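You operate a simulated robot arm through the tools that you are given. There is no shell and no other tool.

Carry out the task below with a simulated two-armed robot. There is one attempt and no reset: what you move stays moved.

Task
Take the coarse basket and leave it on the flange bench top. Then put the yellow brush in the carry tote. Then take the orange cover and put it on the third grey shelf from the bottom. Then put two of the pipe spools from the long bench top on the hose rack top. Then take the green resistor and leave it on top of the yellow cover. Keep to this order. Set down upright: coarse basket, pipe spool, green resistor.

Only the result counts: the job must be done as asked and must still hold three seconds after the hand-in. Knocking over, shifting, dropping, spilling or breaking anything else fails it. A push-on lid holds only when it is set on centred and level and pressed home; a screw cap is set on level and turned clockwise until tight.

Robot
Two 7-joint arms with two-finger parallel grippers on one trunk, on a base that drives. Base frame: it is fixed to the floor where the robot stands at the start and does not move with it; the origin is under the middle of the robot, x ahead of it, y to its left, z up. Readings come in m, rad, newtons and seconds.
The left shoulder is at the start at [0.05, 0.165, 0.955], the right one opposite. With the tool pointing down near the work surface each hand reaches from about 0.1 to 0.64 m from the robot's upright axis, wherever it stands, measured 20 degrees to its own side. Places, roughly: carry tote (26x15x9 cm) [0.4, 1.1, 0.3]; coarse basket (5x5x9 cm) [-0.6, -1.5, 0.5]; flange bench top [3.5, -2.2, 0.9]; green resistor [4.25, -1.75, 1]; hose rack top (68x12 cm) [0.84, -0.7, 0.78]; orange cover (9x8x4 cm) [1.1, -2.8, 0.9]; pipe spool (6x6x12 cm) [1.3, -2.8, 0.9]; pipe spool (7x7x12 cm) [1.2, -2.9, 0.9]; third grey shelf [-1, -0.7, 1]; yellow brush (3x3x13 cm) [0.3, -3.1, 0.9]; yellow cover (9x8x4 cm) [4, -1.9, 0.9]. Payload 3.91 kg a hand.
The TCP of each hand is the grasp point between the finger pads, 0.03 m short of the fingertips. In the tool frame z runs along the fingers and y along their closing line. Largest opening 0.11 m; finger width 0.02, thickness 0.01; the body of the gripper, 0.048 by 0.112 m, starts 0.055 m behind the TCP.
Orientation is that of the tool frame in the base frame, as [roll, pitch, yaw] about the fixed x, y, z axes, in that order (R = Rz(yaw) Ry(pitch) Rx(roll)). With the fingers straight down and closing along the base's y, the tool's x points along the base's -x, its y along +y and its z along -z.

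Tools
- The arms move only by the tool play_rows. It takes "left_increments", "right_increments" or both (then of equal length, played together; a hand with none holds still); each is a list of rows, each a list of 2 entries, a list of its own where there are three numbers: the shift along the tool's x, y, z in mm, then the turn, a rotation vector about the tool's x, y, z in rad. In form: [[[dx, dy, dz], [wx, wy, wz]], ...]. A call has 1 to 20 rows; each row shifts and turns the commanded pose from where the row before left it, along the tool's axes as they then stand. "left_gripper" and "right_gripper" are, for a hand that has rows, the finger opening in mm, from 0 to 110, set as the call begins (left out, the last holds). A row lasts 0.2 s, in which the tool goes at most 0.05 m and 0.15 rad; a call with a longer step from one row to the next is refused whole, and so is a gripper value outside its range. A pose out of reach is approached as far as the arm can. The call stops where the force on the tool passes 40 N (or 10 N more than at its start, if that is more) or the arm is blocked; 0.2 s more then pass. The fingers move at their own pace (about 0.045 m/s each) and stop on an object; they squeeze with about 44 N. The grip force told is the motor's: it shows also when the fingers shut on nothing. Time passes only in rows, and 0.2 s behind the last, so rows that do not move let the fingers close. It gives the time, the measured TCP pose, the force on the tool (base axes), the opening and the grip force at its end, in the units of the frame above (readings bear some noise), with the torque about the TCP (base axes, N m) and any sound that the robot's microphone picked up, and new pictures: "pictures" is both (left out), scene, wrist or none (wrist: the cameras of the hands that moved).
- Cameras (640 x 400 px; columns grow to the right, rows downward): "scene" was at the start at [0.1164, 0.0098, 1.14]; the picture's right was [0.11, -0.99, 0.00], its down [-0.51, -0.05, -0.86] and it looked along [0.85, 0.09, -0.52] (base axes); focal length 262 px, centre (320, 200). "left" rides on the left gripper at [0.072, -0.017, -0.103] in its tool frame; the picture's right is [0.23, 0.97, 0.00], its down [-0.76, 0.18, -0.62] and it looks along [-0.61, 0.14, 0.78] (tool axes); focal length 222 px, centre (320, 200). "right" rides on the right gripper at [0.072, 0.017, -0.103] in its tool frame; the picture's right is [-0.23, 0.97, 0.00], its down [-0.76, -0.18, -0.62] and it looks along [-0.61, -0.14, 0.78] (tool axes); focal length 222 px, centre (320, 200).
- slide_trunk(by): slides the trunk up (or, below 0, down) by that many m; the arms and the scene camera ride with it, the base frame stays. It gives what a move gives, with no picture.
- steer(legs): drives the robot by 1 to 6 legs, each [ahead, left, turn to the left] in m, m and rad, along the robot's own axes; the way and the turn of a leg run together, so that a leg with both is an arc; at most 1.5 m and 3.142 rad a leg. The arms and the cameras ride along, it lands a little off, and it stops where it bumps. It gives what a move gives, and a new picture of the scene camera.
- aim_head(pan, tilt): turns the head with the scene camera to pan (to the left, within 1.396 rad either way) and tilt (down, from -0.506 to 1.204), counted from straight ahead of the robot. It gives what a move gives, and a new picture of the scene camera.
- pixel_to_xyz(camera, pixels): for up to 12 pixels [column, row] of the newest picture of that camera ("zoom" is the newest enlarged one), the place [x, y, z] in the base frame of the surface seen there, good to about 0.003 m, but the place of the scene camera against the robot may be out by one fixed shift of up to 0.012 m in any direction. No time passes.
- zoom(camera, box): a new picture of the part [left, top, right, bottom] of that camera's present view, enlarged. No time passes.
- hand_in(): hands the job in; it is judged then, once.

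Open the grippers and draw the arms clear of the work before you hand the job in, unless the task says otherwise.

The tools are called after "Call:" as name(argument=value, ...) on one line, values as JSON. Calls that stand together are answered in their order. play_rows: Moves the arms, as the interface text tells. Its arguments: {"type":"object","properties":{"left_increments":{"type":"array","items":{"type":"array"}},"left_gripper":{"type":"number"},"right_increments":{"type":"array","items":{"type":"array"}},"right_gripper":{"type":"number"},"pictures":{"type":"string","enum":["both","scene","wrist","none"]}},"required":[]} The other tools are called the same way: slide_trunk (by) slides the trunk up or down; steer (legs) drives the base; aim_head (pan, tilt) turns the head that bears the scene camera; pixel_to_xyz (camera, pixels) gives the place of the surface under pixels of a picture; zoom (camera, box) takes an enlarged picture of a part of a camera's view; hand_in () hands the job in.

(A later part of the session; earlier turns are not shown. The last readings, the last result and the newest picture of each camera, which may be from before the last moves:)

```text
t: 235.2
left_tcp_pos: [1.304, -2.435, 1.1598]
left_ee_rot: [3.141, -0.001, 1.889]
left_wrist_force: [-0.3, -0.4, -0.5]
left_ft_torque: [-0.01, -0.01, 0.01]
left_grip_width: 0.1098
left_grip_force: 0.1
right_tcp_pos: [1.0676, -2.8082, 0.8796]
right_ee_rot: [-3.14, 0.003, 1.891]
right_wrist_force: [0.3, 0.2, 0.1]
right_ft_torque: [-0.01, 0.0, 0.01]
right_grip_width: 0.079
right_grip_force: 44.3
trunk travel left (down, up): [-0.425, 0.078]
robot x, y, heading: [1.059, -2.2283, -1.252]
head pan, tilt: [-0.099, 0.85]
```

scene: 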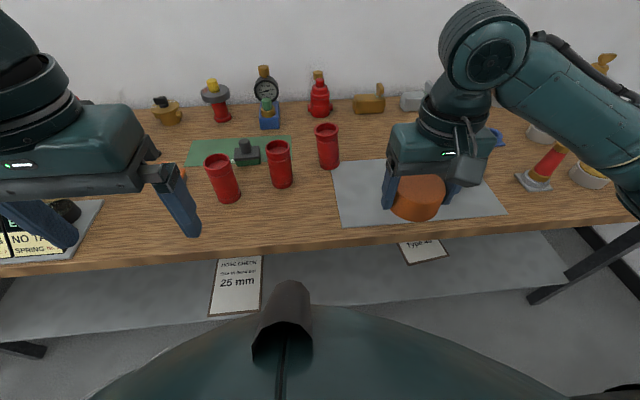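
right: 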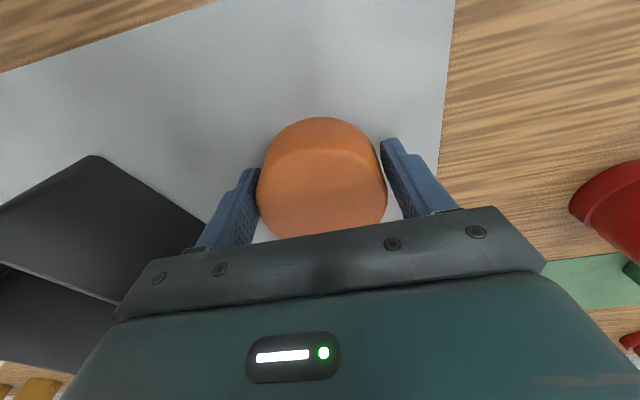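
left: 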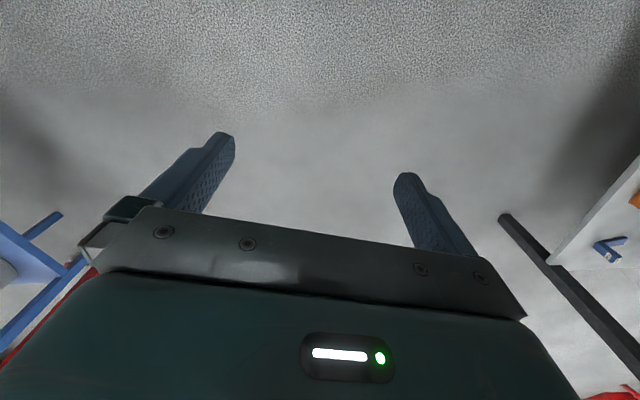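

It is back on the sheet. I release, rise 10 cm and tilt the tool forward 45°.

Call:
play_rows(right_increments=[[[0, 0, 0.5], [0, 0, 0]], [[0, 0, 0], [0, 0, 0]], [[0, 0, 0], [0, 0, 0]], [[0, 0, 0], [0, 0, 0]]], right_gripper=110, pictures="none")

Call:
play_rows(right_increments=[[[0, 0, -20], [0, 0, 0]], [[0, 0, -40], [0, 0, 0]], [[0, 0, -40], [0, 0, 0]], [[0, 0, 0], [0, -0.131, 0]], [[0, 0, 0], [0, -0.131, 0]], [[0, 0, 0], [0, -0.131, 0]], [[0, 0, 0], [0, -0.131, 0]], [[0, 0, 0], [0, -0.131, 0]], [[0, 0, 0], [0, -0.131, 0]], [[0, 0, 0], [0, 0, 0]]])

```text
t: 236.2
left_tcp_pos: [1.304, -2.4346, 1.1592]
left_ee_rot: [3.141, 0.001, 1.888]
left_wrist_force: [0.2, -0.6, 0.5]
left_ft_torque: [-0.01, 0.03, -0.01]
left_grip_width: 0.1103
left_grip_force: 0.1
right_tcp_pos: [1.0667, -2.8094, 0.8795]
right_ee_rot: [3.14, 0.001, 1.89]
right_wrist_force: [0.2, 0.0, -0.3]
right_ft_torque: [0.0, -0.01, -0.02]
right_grip_width: 0.1101
right_grip_force: 0.0
trunk travel left (down, up): [-0.425, 0.078]
robot x, y, heading: [1.0617, -2.2281, -1.252]
head pan, tilt: [-0.099, 0.85]
```

```text
t: 238.4
left_tcp_pos: [1.3039, -2.4353, 1.1596]
left_ee_rot: [-3.141, -0.001, 1.888]
left_wrist_force: [0.5, 0.0, 0.2]
left_ft_torque: [0.02, -0.02, 0.02]
left_grip_width: 0.11
left_grip_force: 0.1
right_tcp_pos: [1.067, -2.8078, 0.9811]
right_ee_rot: [-3.14, 0.789, 1.89]
right_wrist_force: [0.4, 0.3, 0.3]
right_ft_torque: [0.0, 0.03, 0.01]
right_grip_width: 0.11
right_grip_force: 0.1
trunk travel left (down, up): [-0.425, 0.078]
robot x, y, heading: [1.0612, -2.227, -1.254]
head pan, tilt: [-0.099, 0.85]
```

scene: 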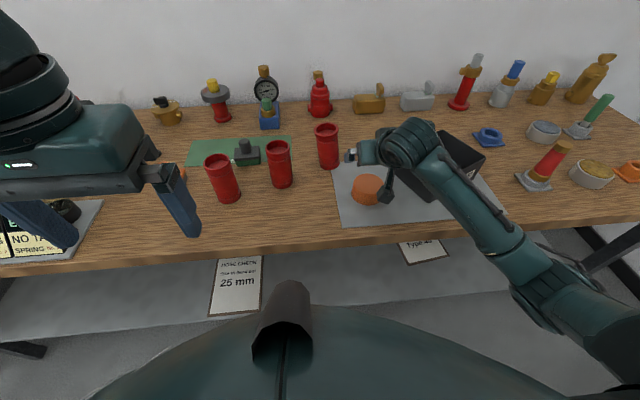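
right: 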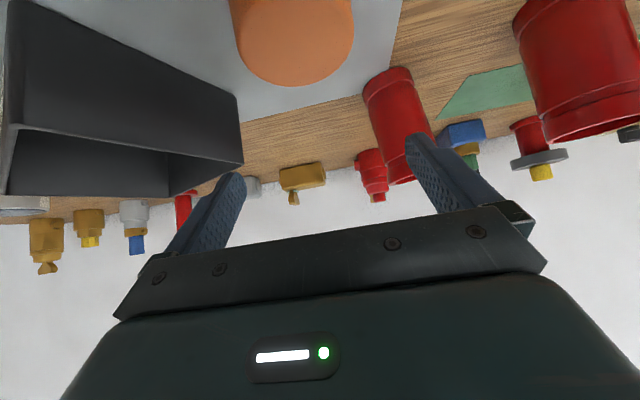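

I measure the cover from this tilted wrist view before descending.

Call:
pixel_to_xyz(camera="right", pixels=[[240, 30], [350, 25], [295, 70], [298, 30], [295, 83], [240, 100]])

```text
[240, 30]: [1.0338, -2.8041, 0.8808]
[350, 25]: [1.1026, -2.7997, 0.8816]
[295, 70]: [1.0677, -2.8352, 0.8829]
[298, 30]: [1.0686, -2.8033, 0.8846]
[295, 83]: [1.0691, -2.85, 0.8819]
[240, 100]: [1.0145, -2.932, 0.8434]
```

Centre confirmed at about (1.068,-2.803). I descend with the tilted fingers straddling the cover to TCP z≈0.875.

Call:
play_rows(right_increments=[[[22, 1, 17], [0, 0, 0]], [[22, 1, 17], [0, 0, 0]], [[20, 1, 16], [0, 0, 0]], [[12, 0, 10], [0, 0, 0]], [[7, 0, 6], [0, 0, 0]], [[0, 0, 0], [0, 0, 0]]])

Call:
zoom(camera="scene", box=[310, 120, 450, 230])

```text
t: 239.8
left_tcp_pos: [1.3044, -2.4351, 1.1596]
left_ee_rot: [-3.141, -0.001, 1.889]
left_wrist_force: [0.1, 0.0, 0.0]
left_ft_torque: [-0.03, 0.0, 0.04]
left_grip_width: 0.1102
left_grip_force: 0.1
right_tcp_pos: [1.0679, -2.795, 0.8749]
right_ee_rot: [-3.138, 0.787, 1.889]
right_wrist_force: [-0.3, 0.2, -0.2]
right_ft_torque: [0.02, -0.02, 0.0]
right_grip_width: 0.1103
right_grip_force: 0.1
trunk travel left (down, up): [-0.425, 0.078]
robot x, y, heading: [1.0625, -2.2282, -1.25]
head pan, tilt: [-0.099, 0.85]
```

scene: 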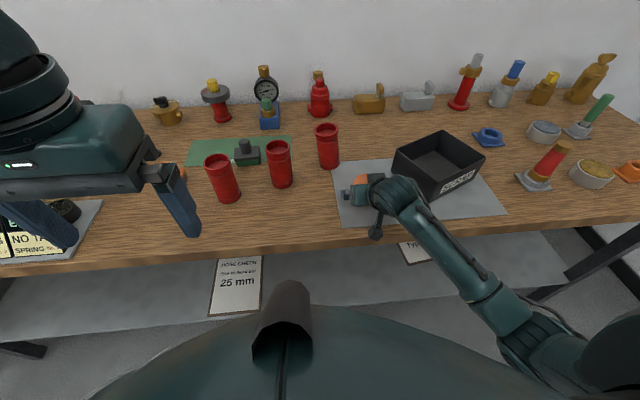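
right: 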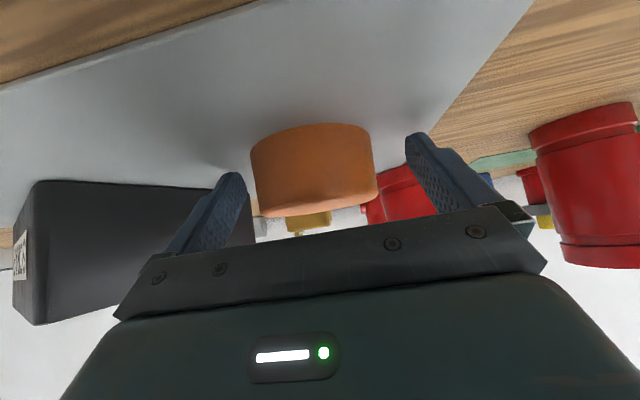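

```text
3.64 times, centred on (380, 175) of scene
```

zoom: 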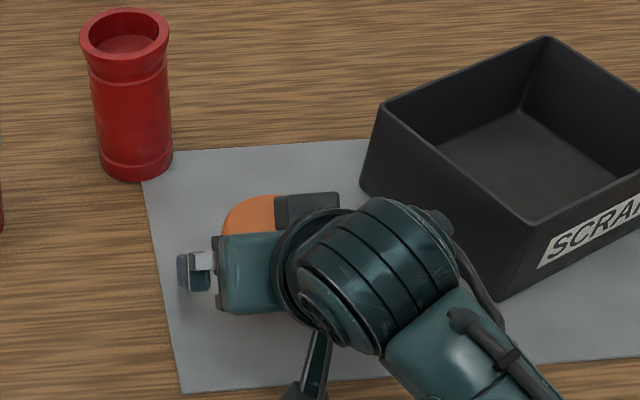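

The cover is nearer the left finger; I shift 5 mm toward it and close.

Call:
play_rows(right_increments=[[[0, -5, 0], [0, 0, 0]], [[0, 0, 0], [0, 0, 0]]], pictures="none")

Call:
play_rows(right_increments=[[[0, 0, 0], [0, 0, 0]], [[0, 0, 0], [0, 0, 0]], [[0, 0, 0], [0, 0, 0]], [[0, 0, 0], [0, 0, 0]]], right_gripper=0, pictures="wrist")

```text
t: 240.4
left_tcp_pos: [1.3056, -2.436, 1.1603]
left_ee_rot: [-3.141, 0.0, 1.888]
left_wrist_force: [0.7, -1.1, 0.1]
left_ft_torque: [-0.01, 0.02, 0.0]
left_grip_width: 0.11
left_grip_force: 0.1
right_tcp_pos: [1.0623, -2.7974, 0.875]
right_ee_rot: [-3.14, 0.787, 1.893]
right_wrist_force: [-0.6, 0.1, -0.7]
right_ft_torque: [-0.01, 0.0, 0.0]
right_grip_width: 0.1102
right_grip_force: 0.1
trunk travel left (down, up): [-0.425, 0.078]
robot x, y, heading: [1.0629, -2.2275, -1.25]
head pan, tilt: [-0.099, 0.85]
```

```text
t: 241.4
left_tcp_pos: [1.3038, -2.4347, 1.1598]
left_ee_rot: [-3.141, -0.001, 1.888]
left_wrist_force: [-0.3, 0.0, -0.6]
left_ft_torque: [-0.03, -0.01, 0.01]
left_grip_width: 0.1101
left_grip_force: 0.0
right_tcp_pos: [1.0622, -2.7962, 0.8751]
right_ee_rot: [-3.141, 0.786, 1.893]
right_wrist_force: [-0.6, 0.4, 0.1]
right_ft_torque: [-0.03, 0.01, -0.03]
right_grip_width: 0.0777
right_grip_force: 44.1
trunk travel left (down, up): [-0.425, 0.078]
robot x, y, heading: [1.0666, -2.228, -1.248]
head pan, tilt: [-0.099, 0.85]
```

right: 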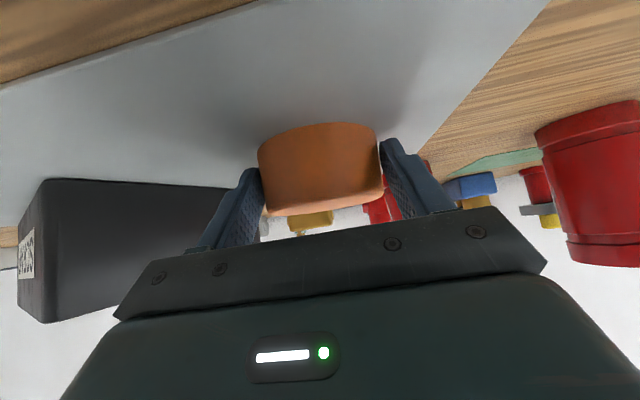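

Gripped at 77.7 mm. I lift and pull back, then look at the hold.

Call:
play_rows(right_increments=[[[-7, 0, -7], [0, 0, 0]], [[-15, 0, -15], [0, 0, 0]], [[-28, 0, -28], [0, 0, 0]], [[-28, 0, -28], [0, 0, 0]], [[-28, 0, -28], [0, 0, 0]], [[-28, 0, -28], [0, 0, 0]], [[28, 0, -28], [0, 0, 0]], [[28, 0, -28], [0, 0, 0]], [[28, 0, -28], [0, 0, 0]], [[28, 0, -28], [0, 0, 0]], [[0, 0, 0], [0, 0, 0]]])

```text
t: 243.8
left_tcp_pos: [1.3042, -2.4347, 1.16]
left_ee_rot: [3.139, -0.001, 1.888]
left_wrist_force: [-0.3, 0.3, -0.5]
left_ft_torque: [-0.01, 0.01, 0.02]
left_grip_width: 0.1102
left_grip_force: 0.1
right_tcp_pos: [1.0225, -2.6676, 1.0639]
right_ee_rot: [-3.14, 0.785, 1.892]
right_wrist_force: [-0.4, 0.3, -1.3]
right_ft_torque: [0.0, 0.01, 0.0]
right_grip_width: 0.0769
right_grip_force: 44.3
right hand out of reach, approached as far as the arm can: row 10
trunk travel left (down, up): [-0.425, 0.078]
robot x, y, heading: [1.0639, -2.2255, -1.253]
head pan, tilt: [-0.099, 0.85]
```

scene: 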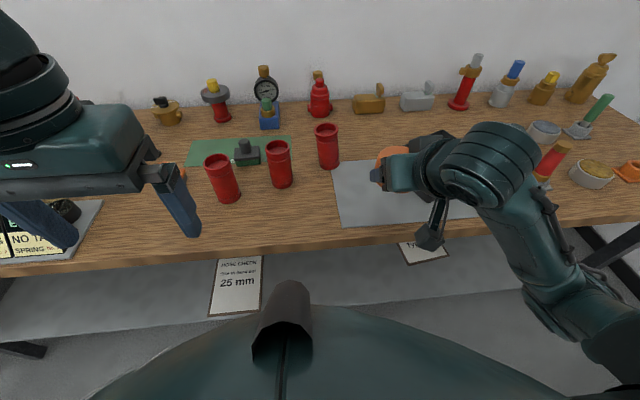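
right: 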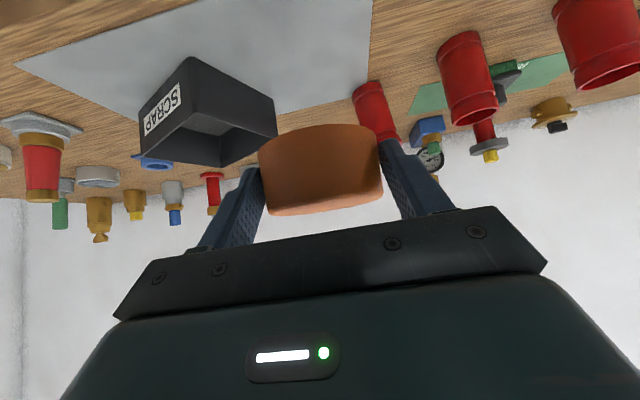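

The cover is held level with the tool at 45°. I drive back through the gap and turn to face the grey shelves.

Call:
steer(legs=[[-0.45, 0, 0], [0, -0.68, 0], [-0.9, 0, 0], [-0.85, 0, 0], [0, 0, -1.571]])

Call:
aim_head(pan=-0.1, tilt=0.45)

```text
t: 264.8
left_tcp_pos: [-0.4503, -0.562, 1.16]
left_ee_rot: [3.14, -0.001, 0.289]
left_wrist_force: [-0.2, 0.4, 0.4]
left_ft_torque: [-0.03, 0.01, 0.02]
left_grip_width: 0.1099
left_grip_force: 0.1
right_tcp_pos: [-0.6772, -0.2758, 1.0635]
right_ee_rot: [-3.138, 0.786, 0.292]
right_wrist_force: [-0.1, -0.2, 0.0]
right_ft_torque: [-0.03, -0.02, 0.0]
right_grip_width: 0.0758
right_grip_force: 43.9
trunk travel left (down, up): [-0.425, 0.078]
robot x, y, heading: [-0.2378, -0.3271, -2.846]
head pan, tilt: [-0.099, 0.85]
```

scene: 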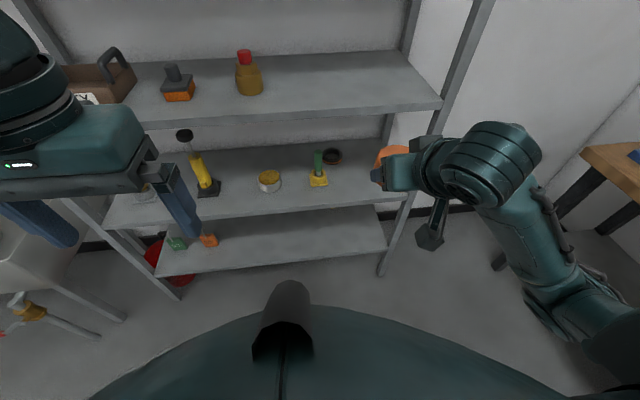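

```text
t: 265.6
left_tcp_pos: [-0.4517, -0.5648, 1.1595]
left_ee_rot: [-3.142, 0.001, 0.291]
left_wrist_force: [-0.5, -0.4, -0.3]
left_ft_torque: [0.0, 0.02, -0.04]
left_grip_width: 0.11
left_grip_force: 0.1
right_tcp_pos: [-0.6761, -0.2763, 1.064]
right_ee_rot: [-3.14, 0.785, 0.292]
right_wrist_force: [-1.0, 1.4, 0.2]
right_ft_torque: [0.02, -0.03, 0.02]
right_grip_width: 0.0757
right_grip_force: 43.9
trunk travel left (down, up): [-0.425, 0.078]
robot x, y, heading: [-0.2402, -0.3247, -2.85]
head pan, tilt: [-0.099, 0.45]
```

scene: 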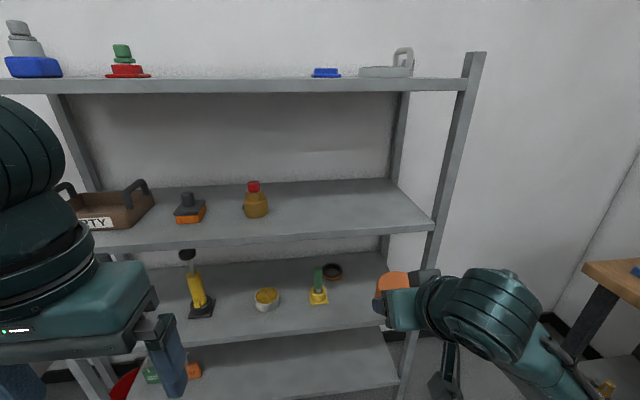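

The four shelves are visible; the third from the bottom is at row ~215 with free space right of the brass jar ([255,200]). I measure the shelf and check the hold on the cover in the wrist camera.

Call:
pixel_to_xyz(camera="scene", pixels=[[350, 205], [350, 235], [400, 210], [350, 183], [256, 214], [432, 222], [350, 82], [350, 92], [330, 345], [310, 200]])

Call:
zoom(camera="right", box=[160, 60, 480, 260])

```text
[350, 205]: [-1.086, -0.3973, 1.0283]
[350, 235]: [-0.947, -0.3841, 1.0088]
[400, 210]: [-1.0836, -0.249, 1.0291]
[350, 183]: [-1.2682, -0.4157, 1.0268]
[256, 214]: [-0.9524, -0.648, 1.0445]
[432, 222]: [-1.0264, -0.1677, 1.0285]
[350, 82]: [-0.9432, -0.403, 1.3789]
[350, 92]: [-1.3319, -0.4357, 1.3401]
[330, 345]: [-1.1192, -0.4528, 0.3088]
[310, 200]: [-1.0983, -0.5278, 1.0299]
```

```text
2.00 times, centred on (320, 160) of right
```

zoom: 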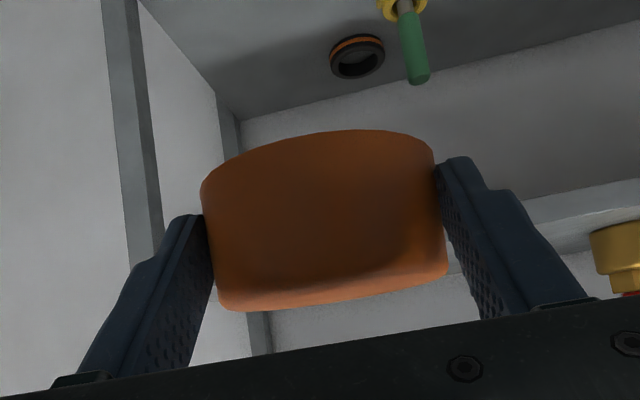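

The cover has crept a little toward the fingertips, so I place it promptly: raise the trunk 4 cm and drive 0.24 m ahead.

Call:
slide_trunk(by=0.04)

Call:
steer(legs=[[0.24, 0, 0.028]])

```text
t: 266.5
left_tcp_pos: [-0.4513, -0.5635, 1.1997]
left_ee_rot: [3.14, -0.001, 0.29]
left_wrist_force: [0.5, 0.0, -0.5]
left_ft_torque: [-0.02, 0.01, -0.01]
left_grip_width: 0.11
left_grip_force: 0.0
right_tcp_pos: [-0.677, -0.276, 1.104]
right_ee_rot: [-3.138, 0.783, 0.293]
right_wrist_force: [0.3, 0.4, -1.7]
right_ft_torque: [-0.02, -0.02, 0.01]
right_grip_width: 0.0756
right_grip_force: 43.9
trunk travel left (down, up): [-0.465, 0.038]
robot x, y, heading: [-0.2381, -0.3272, -2.849]
head pan, tilt: [-0.099, 0.45]
```

```text
t: 268.2
left_tcp_pos: [-0.6743, -0.6413, 1.1985]
left_ee_rot: [3.141, 0.001, 0.316]
left_wrist_force: [0.5, -0.5, 0.6]
left_ft_torque: [-0.02, 0.0, -0.01]
left_grip_width: 0.1098
left_grip_force: 0.0
right_tcp_pos: [-0.9071, -0.3581, 1.1022]
right_ee_rot: [-3.141, 0.785, 0.318]
right_wrist_force: [0.5, 0.5, 0.7]
right_ft_torque: [0.01, -0.02, 0.01]
right_grip_width: 0.0755
right_grip_force: 43.8
trunk travel left (down, up): [-0.465, 0.038]
robot x, y, heading: [-0.4636, -0.4011, -2.824]
head pan, tilt: [-0.099, 0.45]
```

scene: 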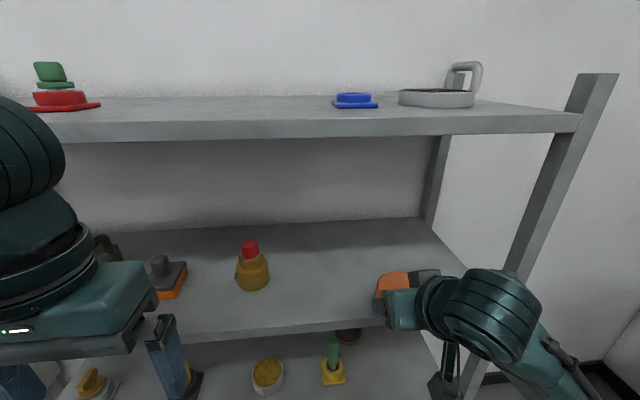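

The hand is at the shelf front. I extend 0.135 m forward over the third shelf, keeping about 4 cm clearance.

Call:
play_rows(right_increments=[[[-24, 0, 24], [0, 0, 0]], [[-24, 0, 24], [0, 0, 0]], [[-24, 0, 24], [0, 0, 0]], [[-23, 0, 23], [0, 0, 0]], [[0, 0, 0], [0, 0, 0]]])

```text
t: 269.4
left_tcp_pos: [-0.6731, -0.6404, 1.1979]
left_ee_rot: [3.141, 0.001, 0.316]
left_wrist_force: [-0.3, -1.1, -0.4]
left_ft_torque: [0.0, -0.02, -0.01]
left_grip_width: 0.1101
left_grip_force: 0.0
right_tcp_pos: [-1.034, -0.4006, 1.1033]
right_ee_rot: [-3.138, 0.788, 0.317]
right_wrist_force: [0.4, -0.3, -0.2]
right_ft_torque: [0.01, -0.02, 0.0]
right_grip_width: 0.0755
right_grip_force: 44.2
trunk travel left (down, up): [-0.465, 0.038]
robot x, y, heading: [-0.4646, -0.3995, -2.826]
head pan, tilt: [-0.099, 0.45]
```

scene: 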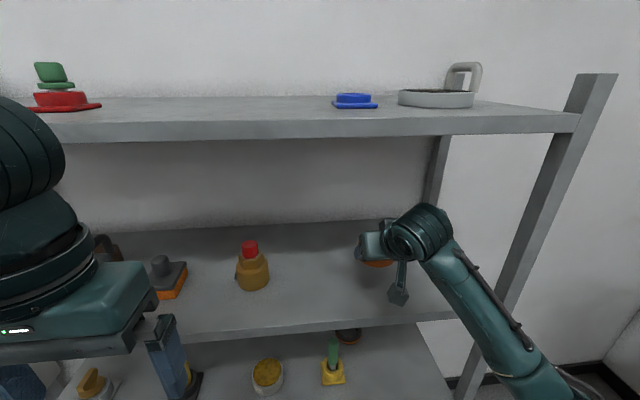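
right: 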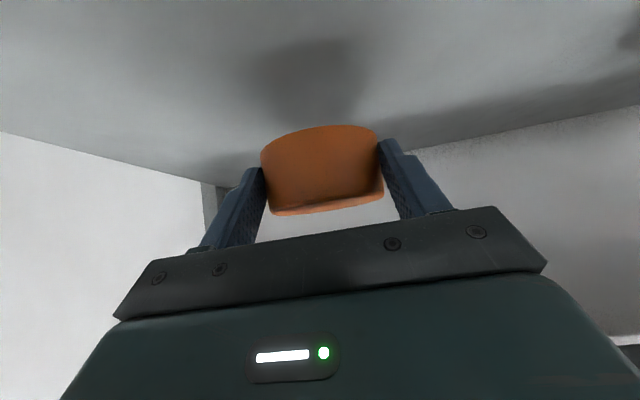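

I measure the shelf surface and cover's lower edge with the wrist camera.

Call:
pixel_to_xyz(camera="right", pixels=[[300, 60], [200, 100], [400, 100], [320, 130], [270, 150], [372, 140], [320, 190]])

```text
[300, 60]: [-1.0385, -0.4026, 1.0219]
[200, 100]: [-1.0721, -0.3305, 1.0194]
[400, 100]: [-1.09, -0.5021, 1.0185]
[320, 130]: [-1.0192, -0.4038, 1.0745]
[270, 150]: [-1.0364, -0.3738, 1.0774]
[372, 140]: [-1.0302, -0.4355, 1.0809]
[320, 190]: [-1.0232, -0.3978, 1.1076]
```

The shelf is at z≈1.019 and the cover's bottom at about 1.07. I lower in decreasing steps.

Call:
play_rows(right_increments=[[[12, 0, 12], [0, 0, 0]], [[10, 0, 10], [0, 0, 0]], [[5, 0, 5], [0, 0, 0]], [[3, 0, 3], [0, 0, 0]], [[2, 0, 2], [0, 0, 0]], [[0, 0, 0], [0, 0, 0]]], pictures="wrist")

```text
t: 270.8
left_tcp_pos: [-0.673, -0.6403, 1.2004]
left_ee_rot: [-3.141, 0.002, 0.316]
left_wrist_force: [0.0, 0.0, 0.5]
left_ft_torque: [0.01, -0.01, 0.01]
left_grip_width: 0.11
left_grip_force: 0.0
right_tcp_pos: [-1.0328, -0.4002, 1.0592]
right_ee_rot: [-3.14, 0.786, 0.316]
right_wrist_force: [0.1, -0.1, -0.1]
right_ft_torque: [0.01, 0.02, 0.03]
right_grip_width: 0.0755
right_grip_force: 44.2
trunk travel left (down, up): [-0.465, 0.038]
robot x, y, heading: [-0.4651, -0.398, -2.829]
head pan, tilt: [-0.099, 0.45]
```

right: 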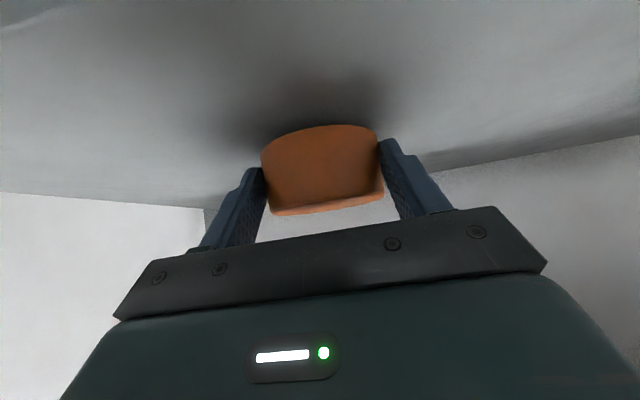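

About 7 mm remain; I go down in 1.4 mm steps.

Call:
play_rows(right_increments=[[[1.4, 0, 1.4], [0, 0, 0]], [[1.4, 0, 1.4], [0, 0, 0]], [[1, 0, 1], [0, 0, 0]], [[0, 0, 0], [0, 0, 0]]], pictures="none")

Call:
play_rows(right_increments=[[[1, 0, 1], [0, 0, 0]], [[0, 0, 0], [0, 0, 0]]], pictures="wrist")

```text
t: 271.8
left_tcp_pos: [-0.6741, -0.6402, 1.1992]
left_ee_rot: [3.141, 0.001, 0.316]
left_wrist_force: [0.9, 0.3, 1.0]
left_ft_torque: [0.01, -0.01, 0.01]
left_grip_width: 0.1098
left_grip_force: 0.1
right_tcp_pos: [-1.0345, -0.4002, 1.0533]
right_ee_rot: [-3.14, 0.784, 0.319]
right_wrist_force: [0.4, -0.2, -1.1]
right_ft_torque: [0.0, 0.01, 0.0]
right_grip_width: 0.0755
right_grip_force: 44.0
trunk travel left (down, up): [-0.465, 0.038]
robot x, y, heading: [-0.4667, -0.4012, -2.822]
head pan, tilt: [-0.099, 0.45]
```

```text
t: 272.4
left_tcp_pos: [-0.6735, -0.6401, 1.2]
left_ee_rot: [3.14, -0.001, 0.316]
left_wrist_force: [0.3, 0.7, -0.4]
left_ft_torque: [-0.04, 0.03, 0.02]
left_grip_width: 0.1101
left_grip_force: 0.1
right_tcp_pos: [-1.0331, -0.3998, 1.0504]
right_ee_rot: [-3.139, 0.786, 0.32]
right_wrist_force: [0.3, -0.7, -0.6]
right_ft_torque: [-0.03, 0.01, 0.01]
right_grip_width: 0.0752
right_grip_force: 43.9
trunk travel left (down, up): [-0.465, 0.038]
robot x, y, heading: [-0.4646, -0.4008, -2.824]
head pan, tilt: [-0.099, 0.45]
```

right: 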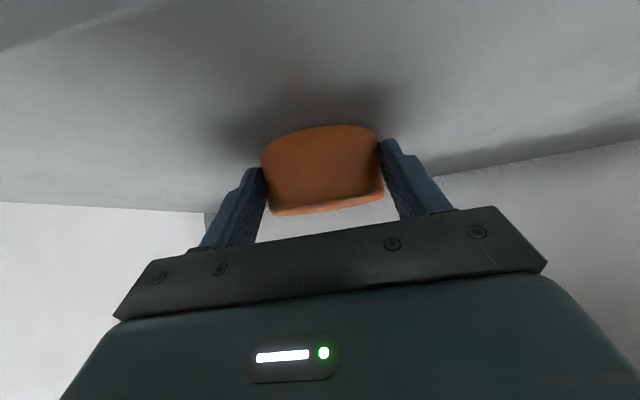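

No contact force yet; I lower 1 mm at a time.

Call:
play_rows(right_increments=[[[0.8, 0, 0.8], [0, 0, 0]], [[0, 0, 0], [0, 0, 0]]], pictures="none")

Call:
pixel_to_xyz(camera="right", pixels=[[320, 128], [320, 118], [320, 105], [300, 133], [350, 128], [350, 115]])

```text
t: 273.0
left_tcp_pos: [-0.6727, -0.6405, 1.2009]
left_ee_rot: [3.141, -0.001, 0.315]
left_wrist_force: [0.5, -0.5, 0.0]
left_ft_torque: [-0.01, 0.02, 0.0]
left_grip_width: 0.1099
left_grip_force: 0.0
right_tcp_pos: [-1.0333, -0.4004, 1.0507]
right_ee_rot: [-3.14, 0.787, 0.316]
right_wrist_force: [0.2, 0.9, 1.8]
right_ft_torque: [0.08, 0.02, -0.02]
right_grip_width: 0.0753
right_grip_force: 44.0
trunk travel left (down, up): [-0.465, 0.038]
robot x, y, heading: [-0.4652, -0.3987, -2.826]
head pan, tilt: [-0.099, 0.45]
```

```text
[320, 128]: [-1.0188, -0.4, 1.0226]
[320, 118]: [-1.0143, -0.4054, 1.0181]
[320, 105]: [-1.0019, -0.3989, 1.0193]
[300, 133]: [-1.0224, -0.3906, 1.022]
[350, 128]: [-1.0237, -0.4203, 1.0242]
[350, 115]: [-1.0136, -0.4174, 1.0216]
```

Contact begins (1.8 N, torque change). I release by opening the fingers.

Call:
play_rows(right_increments=[[[0, 0, 0], [0, 0, 0]], [[0, 0, 0], [0, 0, 0]], [[0, 0, 0], [0, 0, 0]], [[0, 0, 0], [0, 0, 0]]], right_gripper=108)

```text
t: 274.0
left_tcp_pos: [-0.6742, -0.6409, 1.1993]
left_ee_rot: [3.141, -0.001, 0.316]
left_wrist_force: [0.6, -0.5, -0.4]
left_ft_torque: [0.01, -0.03, -0.02]
left_grip_width: 0.11
left_grip_force: 0.0
right_tcp_pos: [-1.0323, -0.4015, 1.0511]
right_ee_rot: [-3.14, 0.786, 0.319]
right_wrist_force: [0.4, -0.5, -0.7]
right_ft_torque: [0.0, -0.01, 0.01]
right_grip_width: 0.1079
right_grip_force: 0.0
trunk travel left (down, up): [-0.465, 0.038]
robot x, y, heading: [-0.4694, -0.4002, -2.828]
head pan, tilt: [-0.099, 0.45]
```

scene: 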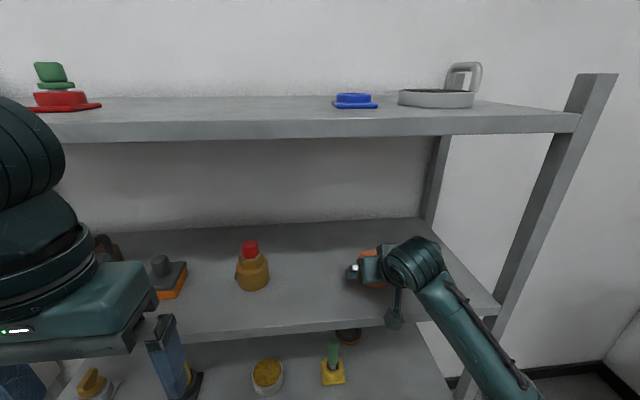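
right: 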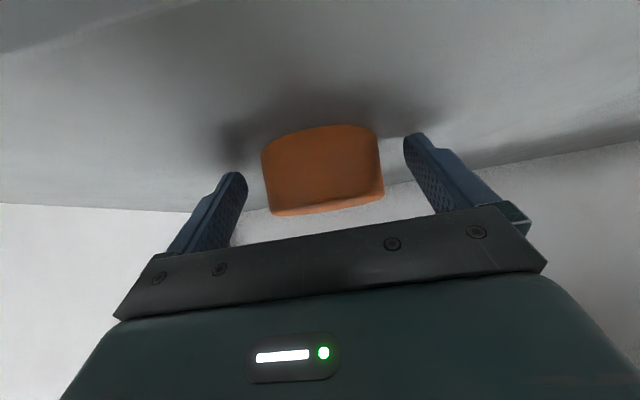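

The cover stands on the shelf between open fingers. I retreat along the finger axis, then straight back.

Call:
play_rows(right_increments=[[[0, 0, -30], [0, 0, 0]], [[0, 0, -40], [0, 0, 0]], [[15, 0, -35], [0, 0, 0]], [[28, 0, -28], [0, 0, 0]], [[28, 0, -28], [0, 0, 0]], [[28, 0, -28], [0, 0, 0]], [[0, 0, 0], [0, 0, 0]]])

```text
t: 275.6
left_tcp_pos: [-0.6733, -0.6408, 1.1997]
left_ee_rot: [3.141, 0.0, 0.316]
left_wrist_force: [-0.3, 0.5, -0.1]
left_ft_torque: [-0.02, 0.0, -0.03]
left_grip_width: 0.11
left_grip_force: 0.0
right_tcp_pos: [-0.9028, -0.3658, 1.116]
right_ee_rot: [-3.139, 0.786, 0.32]
right_wrist_force: [-0.8, -0.5, 0.1]
right_ft_torque: [0.01, 0.02, -0.02]
right_grip_width: 0.1083
right_grip_force: 0.1
right hand out of reach, approached as far as the arm can: row 5, 6
trunk travel left (down, up): [-0.465, 0.038]
robot x, y, heading: [-0.4664, -0.3978, -2.83]
head pan, tilt: [-0.099, 0.45]
```

scene: 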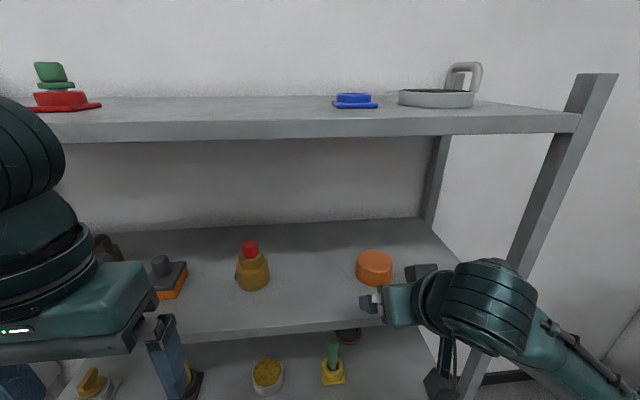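
right: 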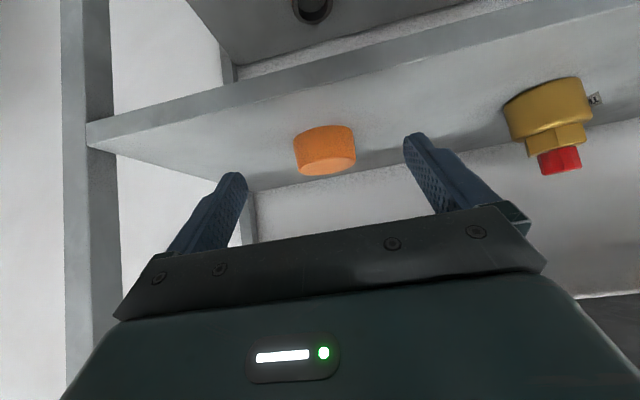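

The orange cover stands flat on the third shelf ([375,267]). I back off, restore the right hand to vertical and go for the pipe spools.

Call:
steer(legs=[[-0.22, 0, 0]])

Call:
play_rows(right_increments=[[[0, 0, 0], [0, 0.131, 0]], [[0, 0, 0], [0, 0.131, 0]], [[0, 0, 0], [0, 0.131, 0]], [[0, 0, 0], [0, 0.131, 0]], [[0, 0, 0], [0, 0.131, 0]], [[0, 0, 0], [0, 0.131, 0]], [[0, 0, 0], [0, 0, 0]]])

```text
t: 277.3
left_tcp_pos: [-0.4658, -0.5722, 1.2006]
left_ee_rot: [-3.141, 0.0, 0.315]
left_wrist_force: [0.6, 0.4, 0.1]
left_ft_torque: [0.02, 0.01, -0.01]
left_grip_width: 0.1097
left_grip_force: 0.2
right_tcp_pos: [-0.6933, -0.2961, 1.1148]
right_ee_rot: [-3.141, 0.784, 0.317]
right_wrist_force: [-0.5, 0.0, -0.3]
right_ft_torque: [0.0, 0.02, -0.01]
right_grip_width: 0.1079
right_grip_force: 0.1
trunk travel left (down, up): [-0.465, 0.038]
robot x, y, heading: [-0.2561, -0.3326, -2.827]
head pan, tilt: [-0.099, 0.45]
```

scene: 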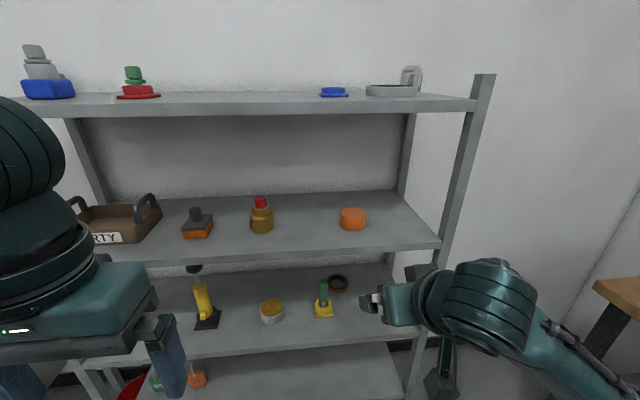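

```text
t: 278.9
left_tcp_pos: [-0.4649, -0.5722, 1.199]
left_ee_rot: [-3.14, -0.002, 0.313]
left_wrist_force: [0.0, -0.5, -0.1]
left_ft_torque: [-0.04, 0.02, -0.01]
left_grip_width: 0.11
left_grip_force: 0.1
right_tcp_pos: [-0.6924, -0.2957, 1.1163]
right_ee_rot: [-3.139, -0.002, 0.314]
right_wrist_force: [0.4, -0.5, 0.6]
right_ft_torque: [0.03, 0.0, -0.02]
right_grip_width: 0.1081
right_grip_force: 0.0
trunk travel left (down, up): [-0.465, 0.038]
robot x, y, heading: [-0.2592, -0.3329, -2.822]
head pan, tilt: [-0.099, 0.45]
```

scene: 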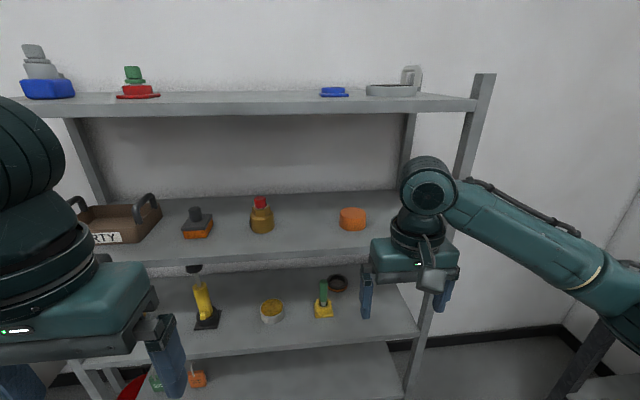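
right: 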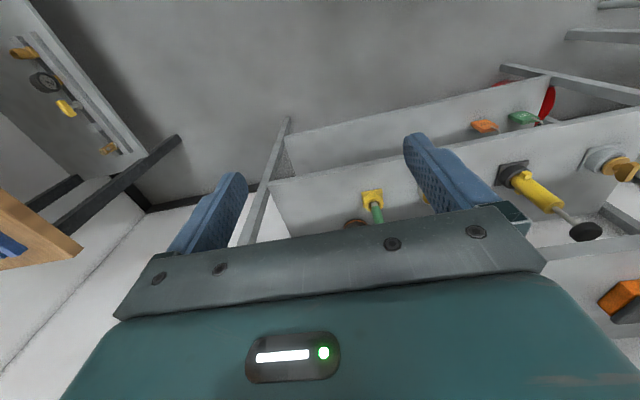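

I turn to face the aisle and look at the hose rack top on the way.

Call:
steer(legs=[[0, 0, 1.571]])

Call:
aim_head(pan=0.9, tilt=0.6)

```text
t: 283.1
left_tcp_pos: [-0.019, -0.5427, 1.1999]
left_ee_rot: [-3.14, -0.001, 1.87]
left_wrist_force: [0.0, -0.2, 0.2]
left_ft_torque: [-0.01, 0.01, -0.01]
left_grip_width: 0.1099
left_grip_force: 0.1
right_tcp_pos: [-0.298, -0.7657, 1.1154]
right_ee_rot: [-3.14, -0.001, 1.871]
right_wrist_force: [0.1, 0.4, -0.8]
right_ft_torque: [0.0, 0.0, -0.02]
right_grip_width: 0.1081
right_grip_force: 0.1
trunk travel left (down, up): [-0.465, 0.038]
robot x, y, heading: [-0.2561, -0.3317, -1.273]
head pan, tilt: [-0.099, 0.45]
```

scene: 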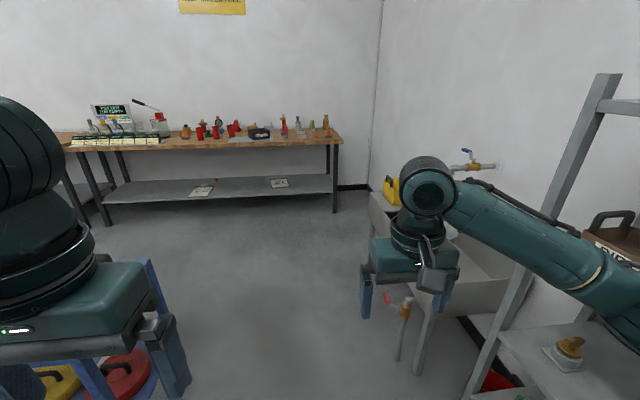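

```text
t: 284.4
left_tcp_pos: [-0.0193, -0.5423, 1.2]
left_ee_rot: [-3.141, 0.001, 1.868]
left_wrist_force: [-0.2, -0.5, 0.4]
left_ft_torque: [0.03, 0.0, 0.03]
left_grip_width: 0.1102
left_grip_force: 0.0
right_tcp_pos: [-0.2988, -0.7658, 1.1161]
right_ee_rot: [-3.14, -0.001, 1.871]
right_wrist_force: [-0.5, 0.3, -0.5]
right_ft_torque: [0.01, -0.01, -0.01]
right_grip_width: 0.1083
right_grip_force: 0.0
trunk travel left (down, up): [-0.465, 0.038]
robot x, y, heading: [-0.2574, -0.3318, -1.272]
head pan, tilt: [0.901, 0.6]
```

scene: 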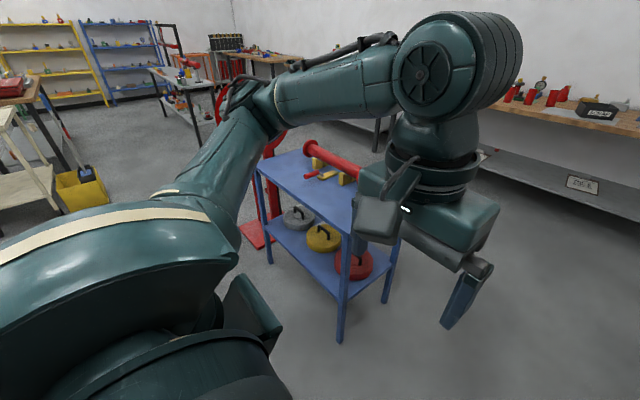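

The rack top is partly visible around [310,190]; I measure the crank handle and edges.

Call:
zoom(camera="scene", box=[230, 130, 400, 260])

Call:
pixel_to_xyz(camera="scene", pixels=[[308, 178], [323, 175], [345, 180], [315, 163], [345, 232], [262, 170], [300, 195], [325, 205], [285, 170], [340, 165], [330, 190]])

```text
3.08 times, centred on (315, 195) of scene
```

zoom: 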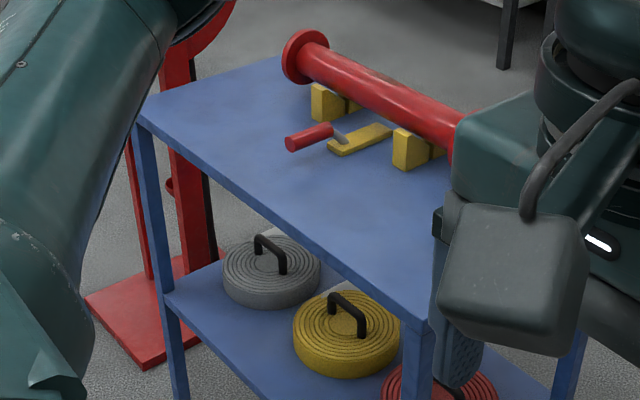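

```text
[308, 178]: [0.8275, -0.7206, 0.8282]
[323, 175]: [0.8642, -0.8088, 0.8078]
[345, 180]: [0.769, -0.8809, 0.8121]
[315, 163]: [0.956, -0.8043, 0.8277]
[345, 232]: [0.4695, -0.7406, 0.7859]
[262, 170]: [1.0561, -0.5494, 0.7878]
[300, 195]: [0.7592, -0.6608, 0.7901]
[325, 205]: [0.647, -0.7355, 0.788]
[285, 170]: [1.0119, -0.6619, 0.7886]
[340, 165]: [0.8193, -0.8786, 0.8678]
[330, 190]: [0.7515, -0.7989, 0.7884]
```

The crank handle's tip is at about (0.83,-0.72), so spool spots either side of it, near the rack's front edge, are free. I drive on to the long bench.

Call:
steer(legs=[[0.9, 0, 0.02], [0.9, 0, 0], [0, 0.74, 0]])

Call:
slide_trunk(by=-0.04)

Call:
aim_head(pan=-0.05, tilt=0.65)

```text
t: 299.9
left_tcp_pos: [1.245, -2.0074, 1.1989]
left_ee_rot: [-3.141, 0.0, 1.89]
left_wrist_force: [-0.2, -0.4, 0.2]
left_ft_torque: [-0.01, -0.01, 0.04]
left_grip_width: 0.1098
left_grip_force: 0.1
right_tcp_pos: [0.9696, -2.237, 1.1154]
right_ee_rot: [-3.139, -0.002, 1.892]
right_wrist_force: [-0.3, -0.4, 0.9]
right_ft_torque: [-0.01, -0.02, -0.02]
right_grip_width: 0.108
right_grip_force: 0.0
trunk travel left (down, up): [-0.465, 0.038]
robot x, y, heading: [1.0011, -1.7974, -1.247]
head pan, tilt: [0.901, 0.6]
```

scene: 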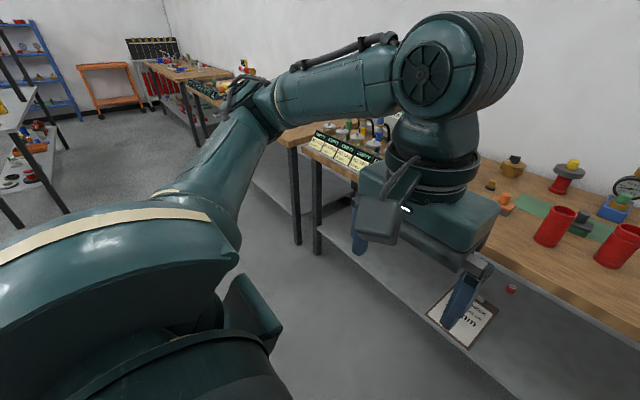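

```text
t: 300.8
left_tcp_pos: [1.2434, -2.006, 1.1596]
left_ee_rot: [-3.141, 0.0, 1.889]
left_wrist_force: [-1.3, 0.0, -0.4]
left_ft_torque: [0.02, -0.02, -0.02]
left_grip_width: 0.1099
left_grip_force: 0.1
right_tcp_pos: [0.969, -2.2369, 1.0769]
right_ee_rot: [-3.14, -0.001, 1.893]
right_wrist_force: [-0.3, 0.4, 0.3]
right_ft_torque: [-0.02, 0.01, -0.01]
right_grip_width: 0.1082
right_grip_force: 0.1
trunk travel left (down, up): [-0.425, 0.078]
robot x, y, heading: [1.0031, -1.8023, -1.251]
head pan, tilt: [0.901, 0.6]
```

```text
t: 302.0
left_tcp_pos: [1.2429, -2.0085, 1.1603]
left_ee_rot: [3.141, 0.0, 1.892]
left_wrist_force: [-0.5, 0.2, 0.6]
left_ft_torque: [-0.02, 0.01, -0.01]
left_grip_width: 0.11
left_grip_force: 0.1
right_tcp_pos: [0.9702, -2.2376, 1.0753]
right_ee_rot: [-3.14, -0.002, 1.891]
right_wrist_force: [-0.2, 0.5, 0.0]
right_ft_torque: [0.02, 0.02, -0.05]
right_grip_width: 0.1078
right_grip_force: 0.0
trunk travel left (down, up): [-0.425, 0.078]
robot x, y, heading: [1.0015, -1.8007, -1.253]
head pan, tilt: [-0.051, 0.649]
```

scene: 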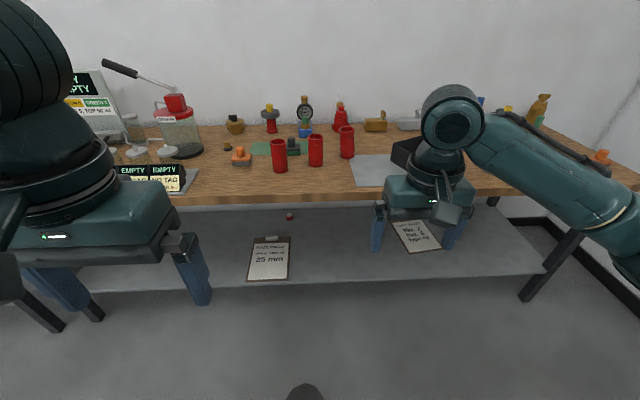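

The three red spools are at [280,155], [316,150], [347,142]. I drive 0.5 m closer and measure them.

Call:
steer(legs=[[0.51, 0, 0]])

Call:
aim_head(pan=-0.1, tilt=0.85)

Call:
zoom(camera="scene", box=[180, 80, 400, 220])

```text
t: 305.0
left_tcp_pos: [1.4032, -2.4902, 1.1591]
left_ee_rot: [-3.142, 0.0, 1.89]
left_wrist_force: [-0.1, -0.3, 0.0]
left_ft_torque: [0.03, 0.0, -0.06]
left_grip_width: 0.1101
left_grip_force: 0.1
right_tcp_pos: [1.1299, -2.7191, 1.074]
right_ee_rot: [-3.14, -0.001, 1.89]
right_wrist_force: [-0.4, 0.4, -0.9]
right_ft_torque: [-0.01, 0.01, 0.01]
right_grip_width: 0.1079
right_grip_force: 0.0
trunk travel left (down, up): [-0.425, 0.078]
robot x, y, heading: [1.1612, -2.284, -1.249]
head pan, tilt: [-0.051, 0.649]
```

scene: 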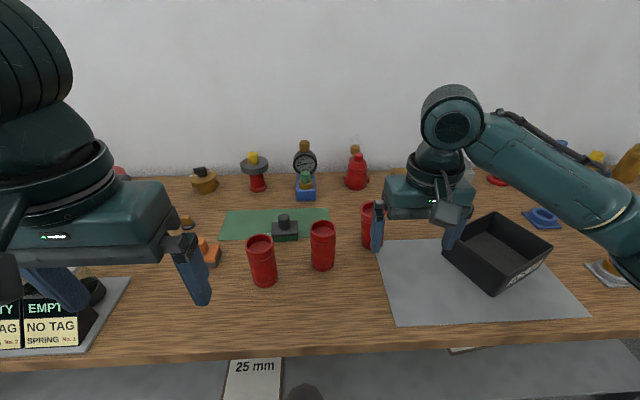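

```text
t: 305.7
left_tcp_pos: [1.4044, -2.4894, 1.1603]
left_ee_rot: [3.141, 0.0, 1.891]
left_wrist_force: [0.2, -0.5, 0.2]
left_ft_torque: [-0.01, -0.01, 0.02]
left_grip_width: 0.11
left_grip_force: 0.1
right_tcp_pos: [1.1293, -2.7196, 1.0762]
right_ee_rot: [-3.14, -0.003, 1.892]
right_wrist_force: [-1.0, 0.0, -0.4]
right_ft_torque: [-0.02, 0.0, -0.01]
right_grip_width: 0.1081
right_grip_force: 0.0
trunk travel left (down, up): [-0.425, 0.078]
robot x, y, heading: [1.1641, -2.2805, -1.248]
head pan, tilt: [-0.099, 0.85]
```

scene: 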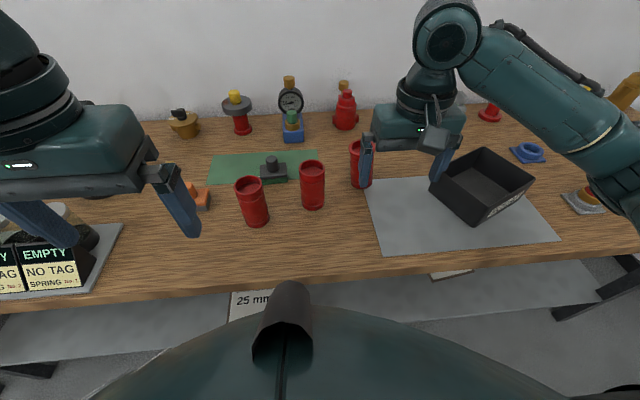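

```text
2.86 times, centred on (290, 150) of scene
```

zoom: 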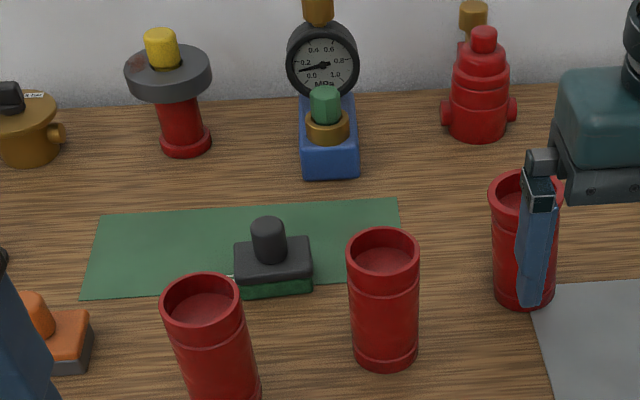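

I measure the spool rims (mid spool near [312,165], left [250,183], right [358,145]).

Call:
pixel_to_xyz(camera="scene", pixels=[[300, 168], [324, 168], [312, 175], [312, 162], [312, 205], [238, 184], [263, 183], [252, 193], [352, 150], [362, 143], [362, 185], [355, 142]])

```text
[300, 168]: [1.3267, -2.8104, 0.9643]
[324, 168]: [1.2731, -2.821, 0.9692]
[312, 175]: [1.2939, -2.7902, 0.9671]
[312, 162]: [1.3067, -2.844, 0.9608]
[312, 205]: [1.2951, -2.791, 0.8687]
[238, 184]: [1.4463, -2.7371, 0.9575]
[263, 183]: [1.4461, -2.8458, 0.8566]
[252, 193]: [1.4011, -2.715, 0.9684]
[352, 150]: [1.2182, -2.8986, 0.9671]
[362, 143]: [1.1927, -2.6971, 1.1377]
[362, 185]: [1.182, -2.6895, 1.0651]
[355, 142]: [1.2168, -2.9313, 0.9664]
```

I extend the right hand toward the right (flared) spool and check reach and alignment with the wrist camera.

Call:
play_rows(right_increments=[[[-41, 0, 0], [0, 0, 0]], [[-41, 0, 0], [0, 0, 0]], [[-41, 0, 0], [0, 0, 0]], [[-41, 0, 0], [0, 0, 0]], [[-41, 0, 0], [0, 0, 0]], [[0, 0, 0], [0, 0, 0]]])

```text
t: 307.1
left_tcp_pos: [1.4025, -2.49, 1.1595]
left_ee_rot: [3.14, 0.0, 1.89]
left_wrist_force: [-0.6, 0.0, -0.1]
left_ft_torque: [0.02, 0.01, 0.01]
left_grip_width: 0.1098
left_grip_force: 0.1
right_tcp_pos: [1.1938, -2.9144, 1.0753]
right_ee_rot: [-3.142, -0.001, 1.892]
right_wrist_force: [0.0, -0.8, 0.2]
right_ft_torque: [0.0, -0.05, 0.01]
right_grip_width: 0.1082
right_grip_force: 0.1
trunk travel left (down, up): [-0.425, 0.078]
robot x, y, heading: [1.1637, -2.2846, -1.248]
head pan, tilt: [-0.099, 0.85]
```

scene: 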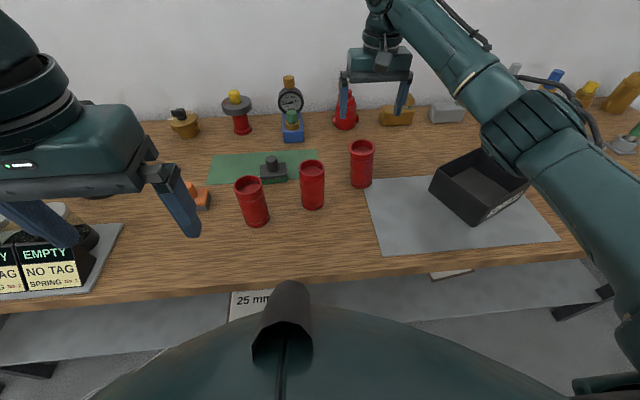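
right: 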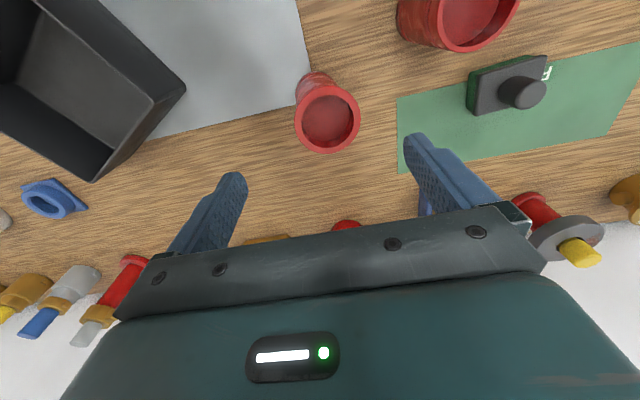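

Reach is fine and the spool is nearly under the tool ([328,118]). I measure its rim with the wrist camera.

Call:
pixel_to_xyz(camera="right", pixels=[[297, 118], [359, 117], [328, 151], [330, 87], [316, 75], [328, 118], [437, 20], [461, 50]])

```text
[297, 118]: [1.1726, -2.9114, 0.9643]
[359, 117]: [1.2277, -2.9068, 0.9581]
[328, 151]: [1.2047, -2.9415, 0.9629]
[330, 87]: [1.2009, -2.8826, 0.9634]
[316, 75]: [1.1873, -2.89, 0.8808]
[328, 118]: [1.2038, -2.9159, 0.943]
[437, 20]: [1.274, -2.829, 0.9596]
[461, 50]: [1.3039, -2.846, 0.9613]
```

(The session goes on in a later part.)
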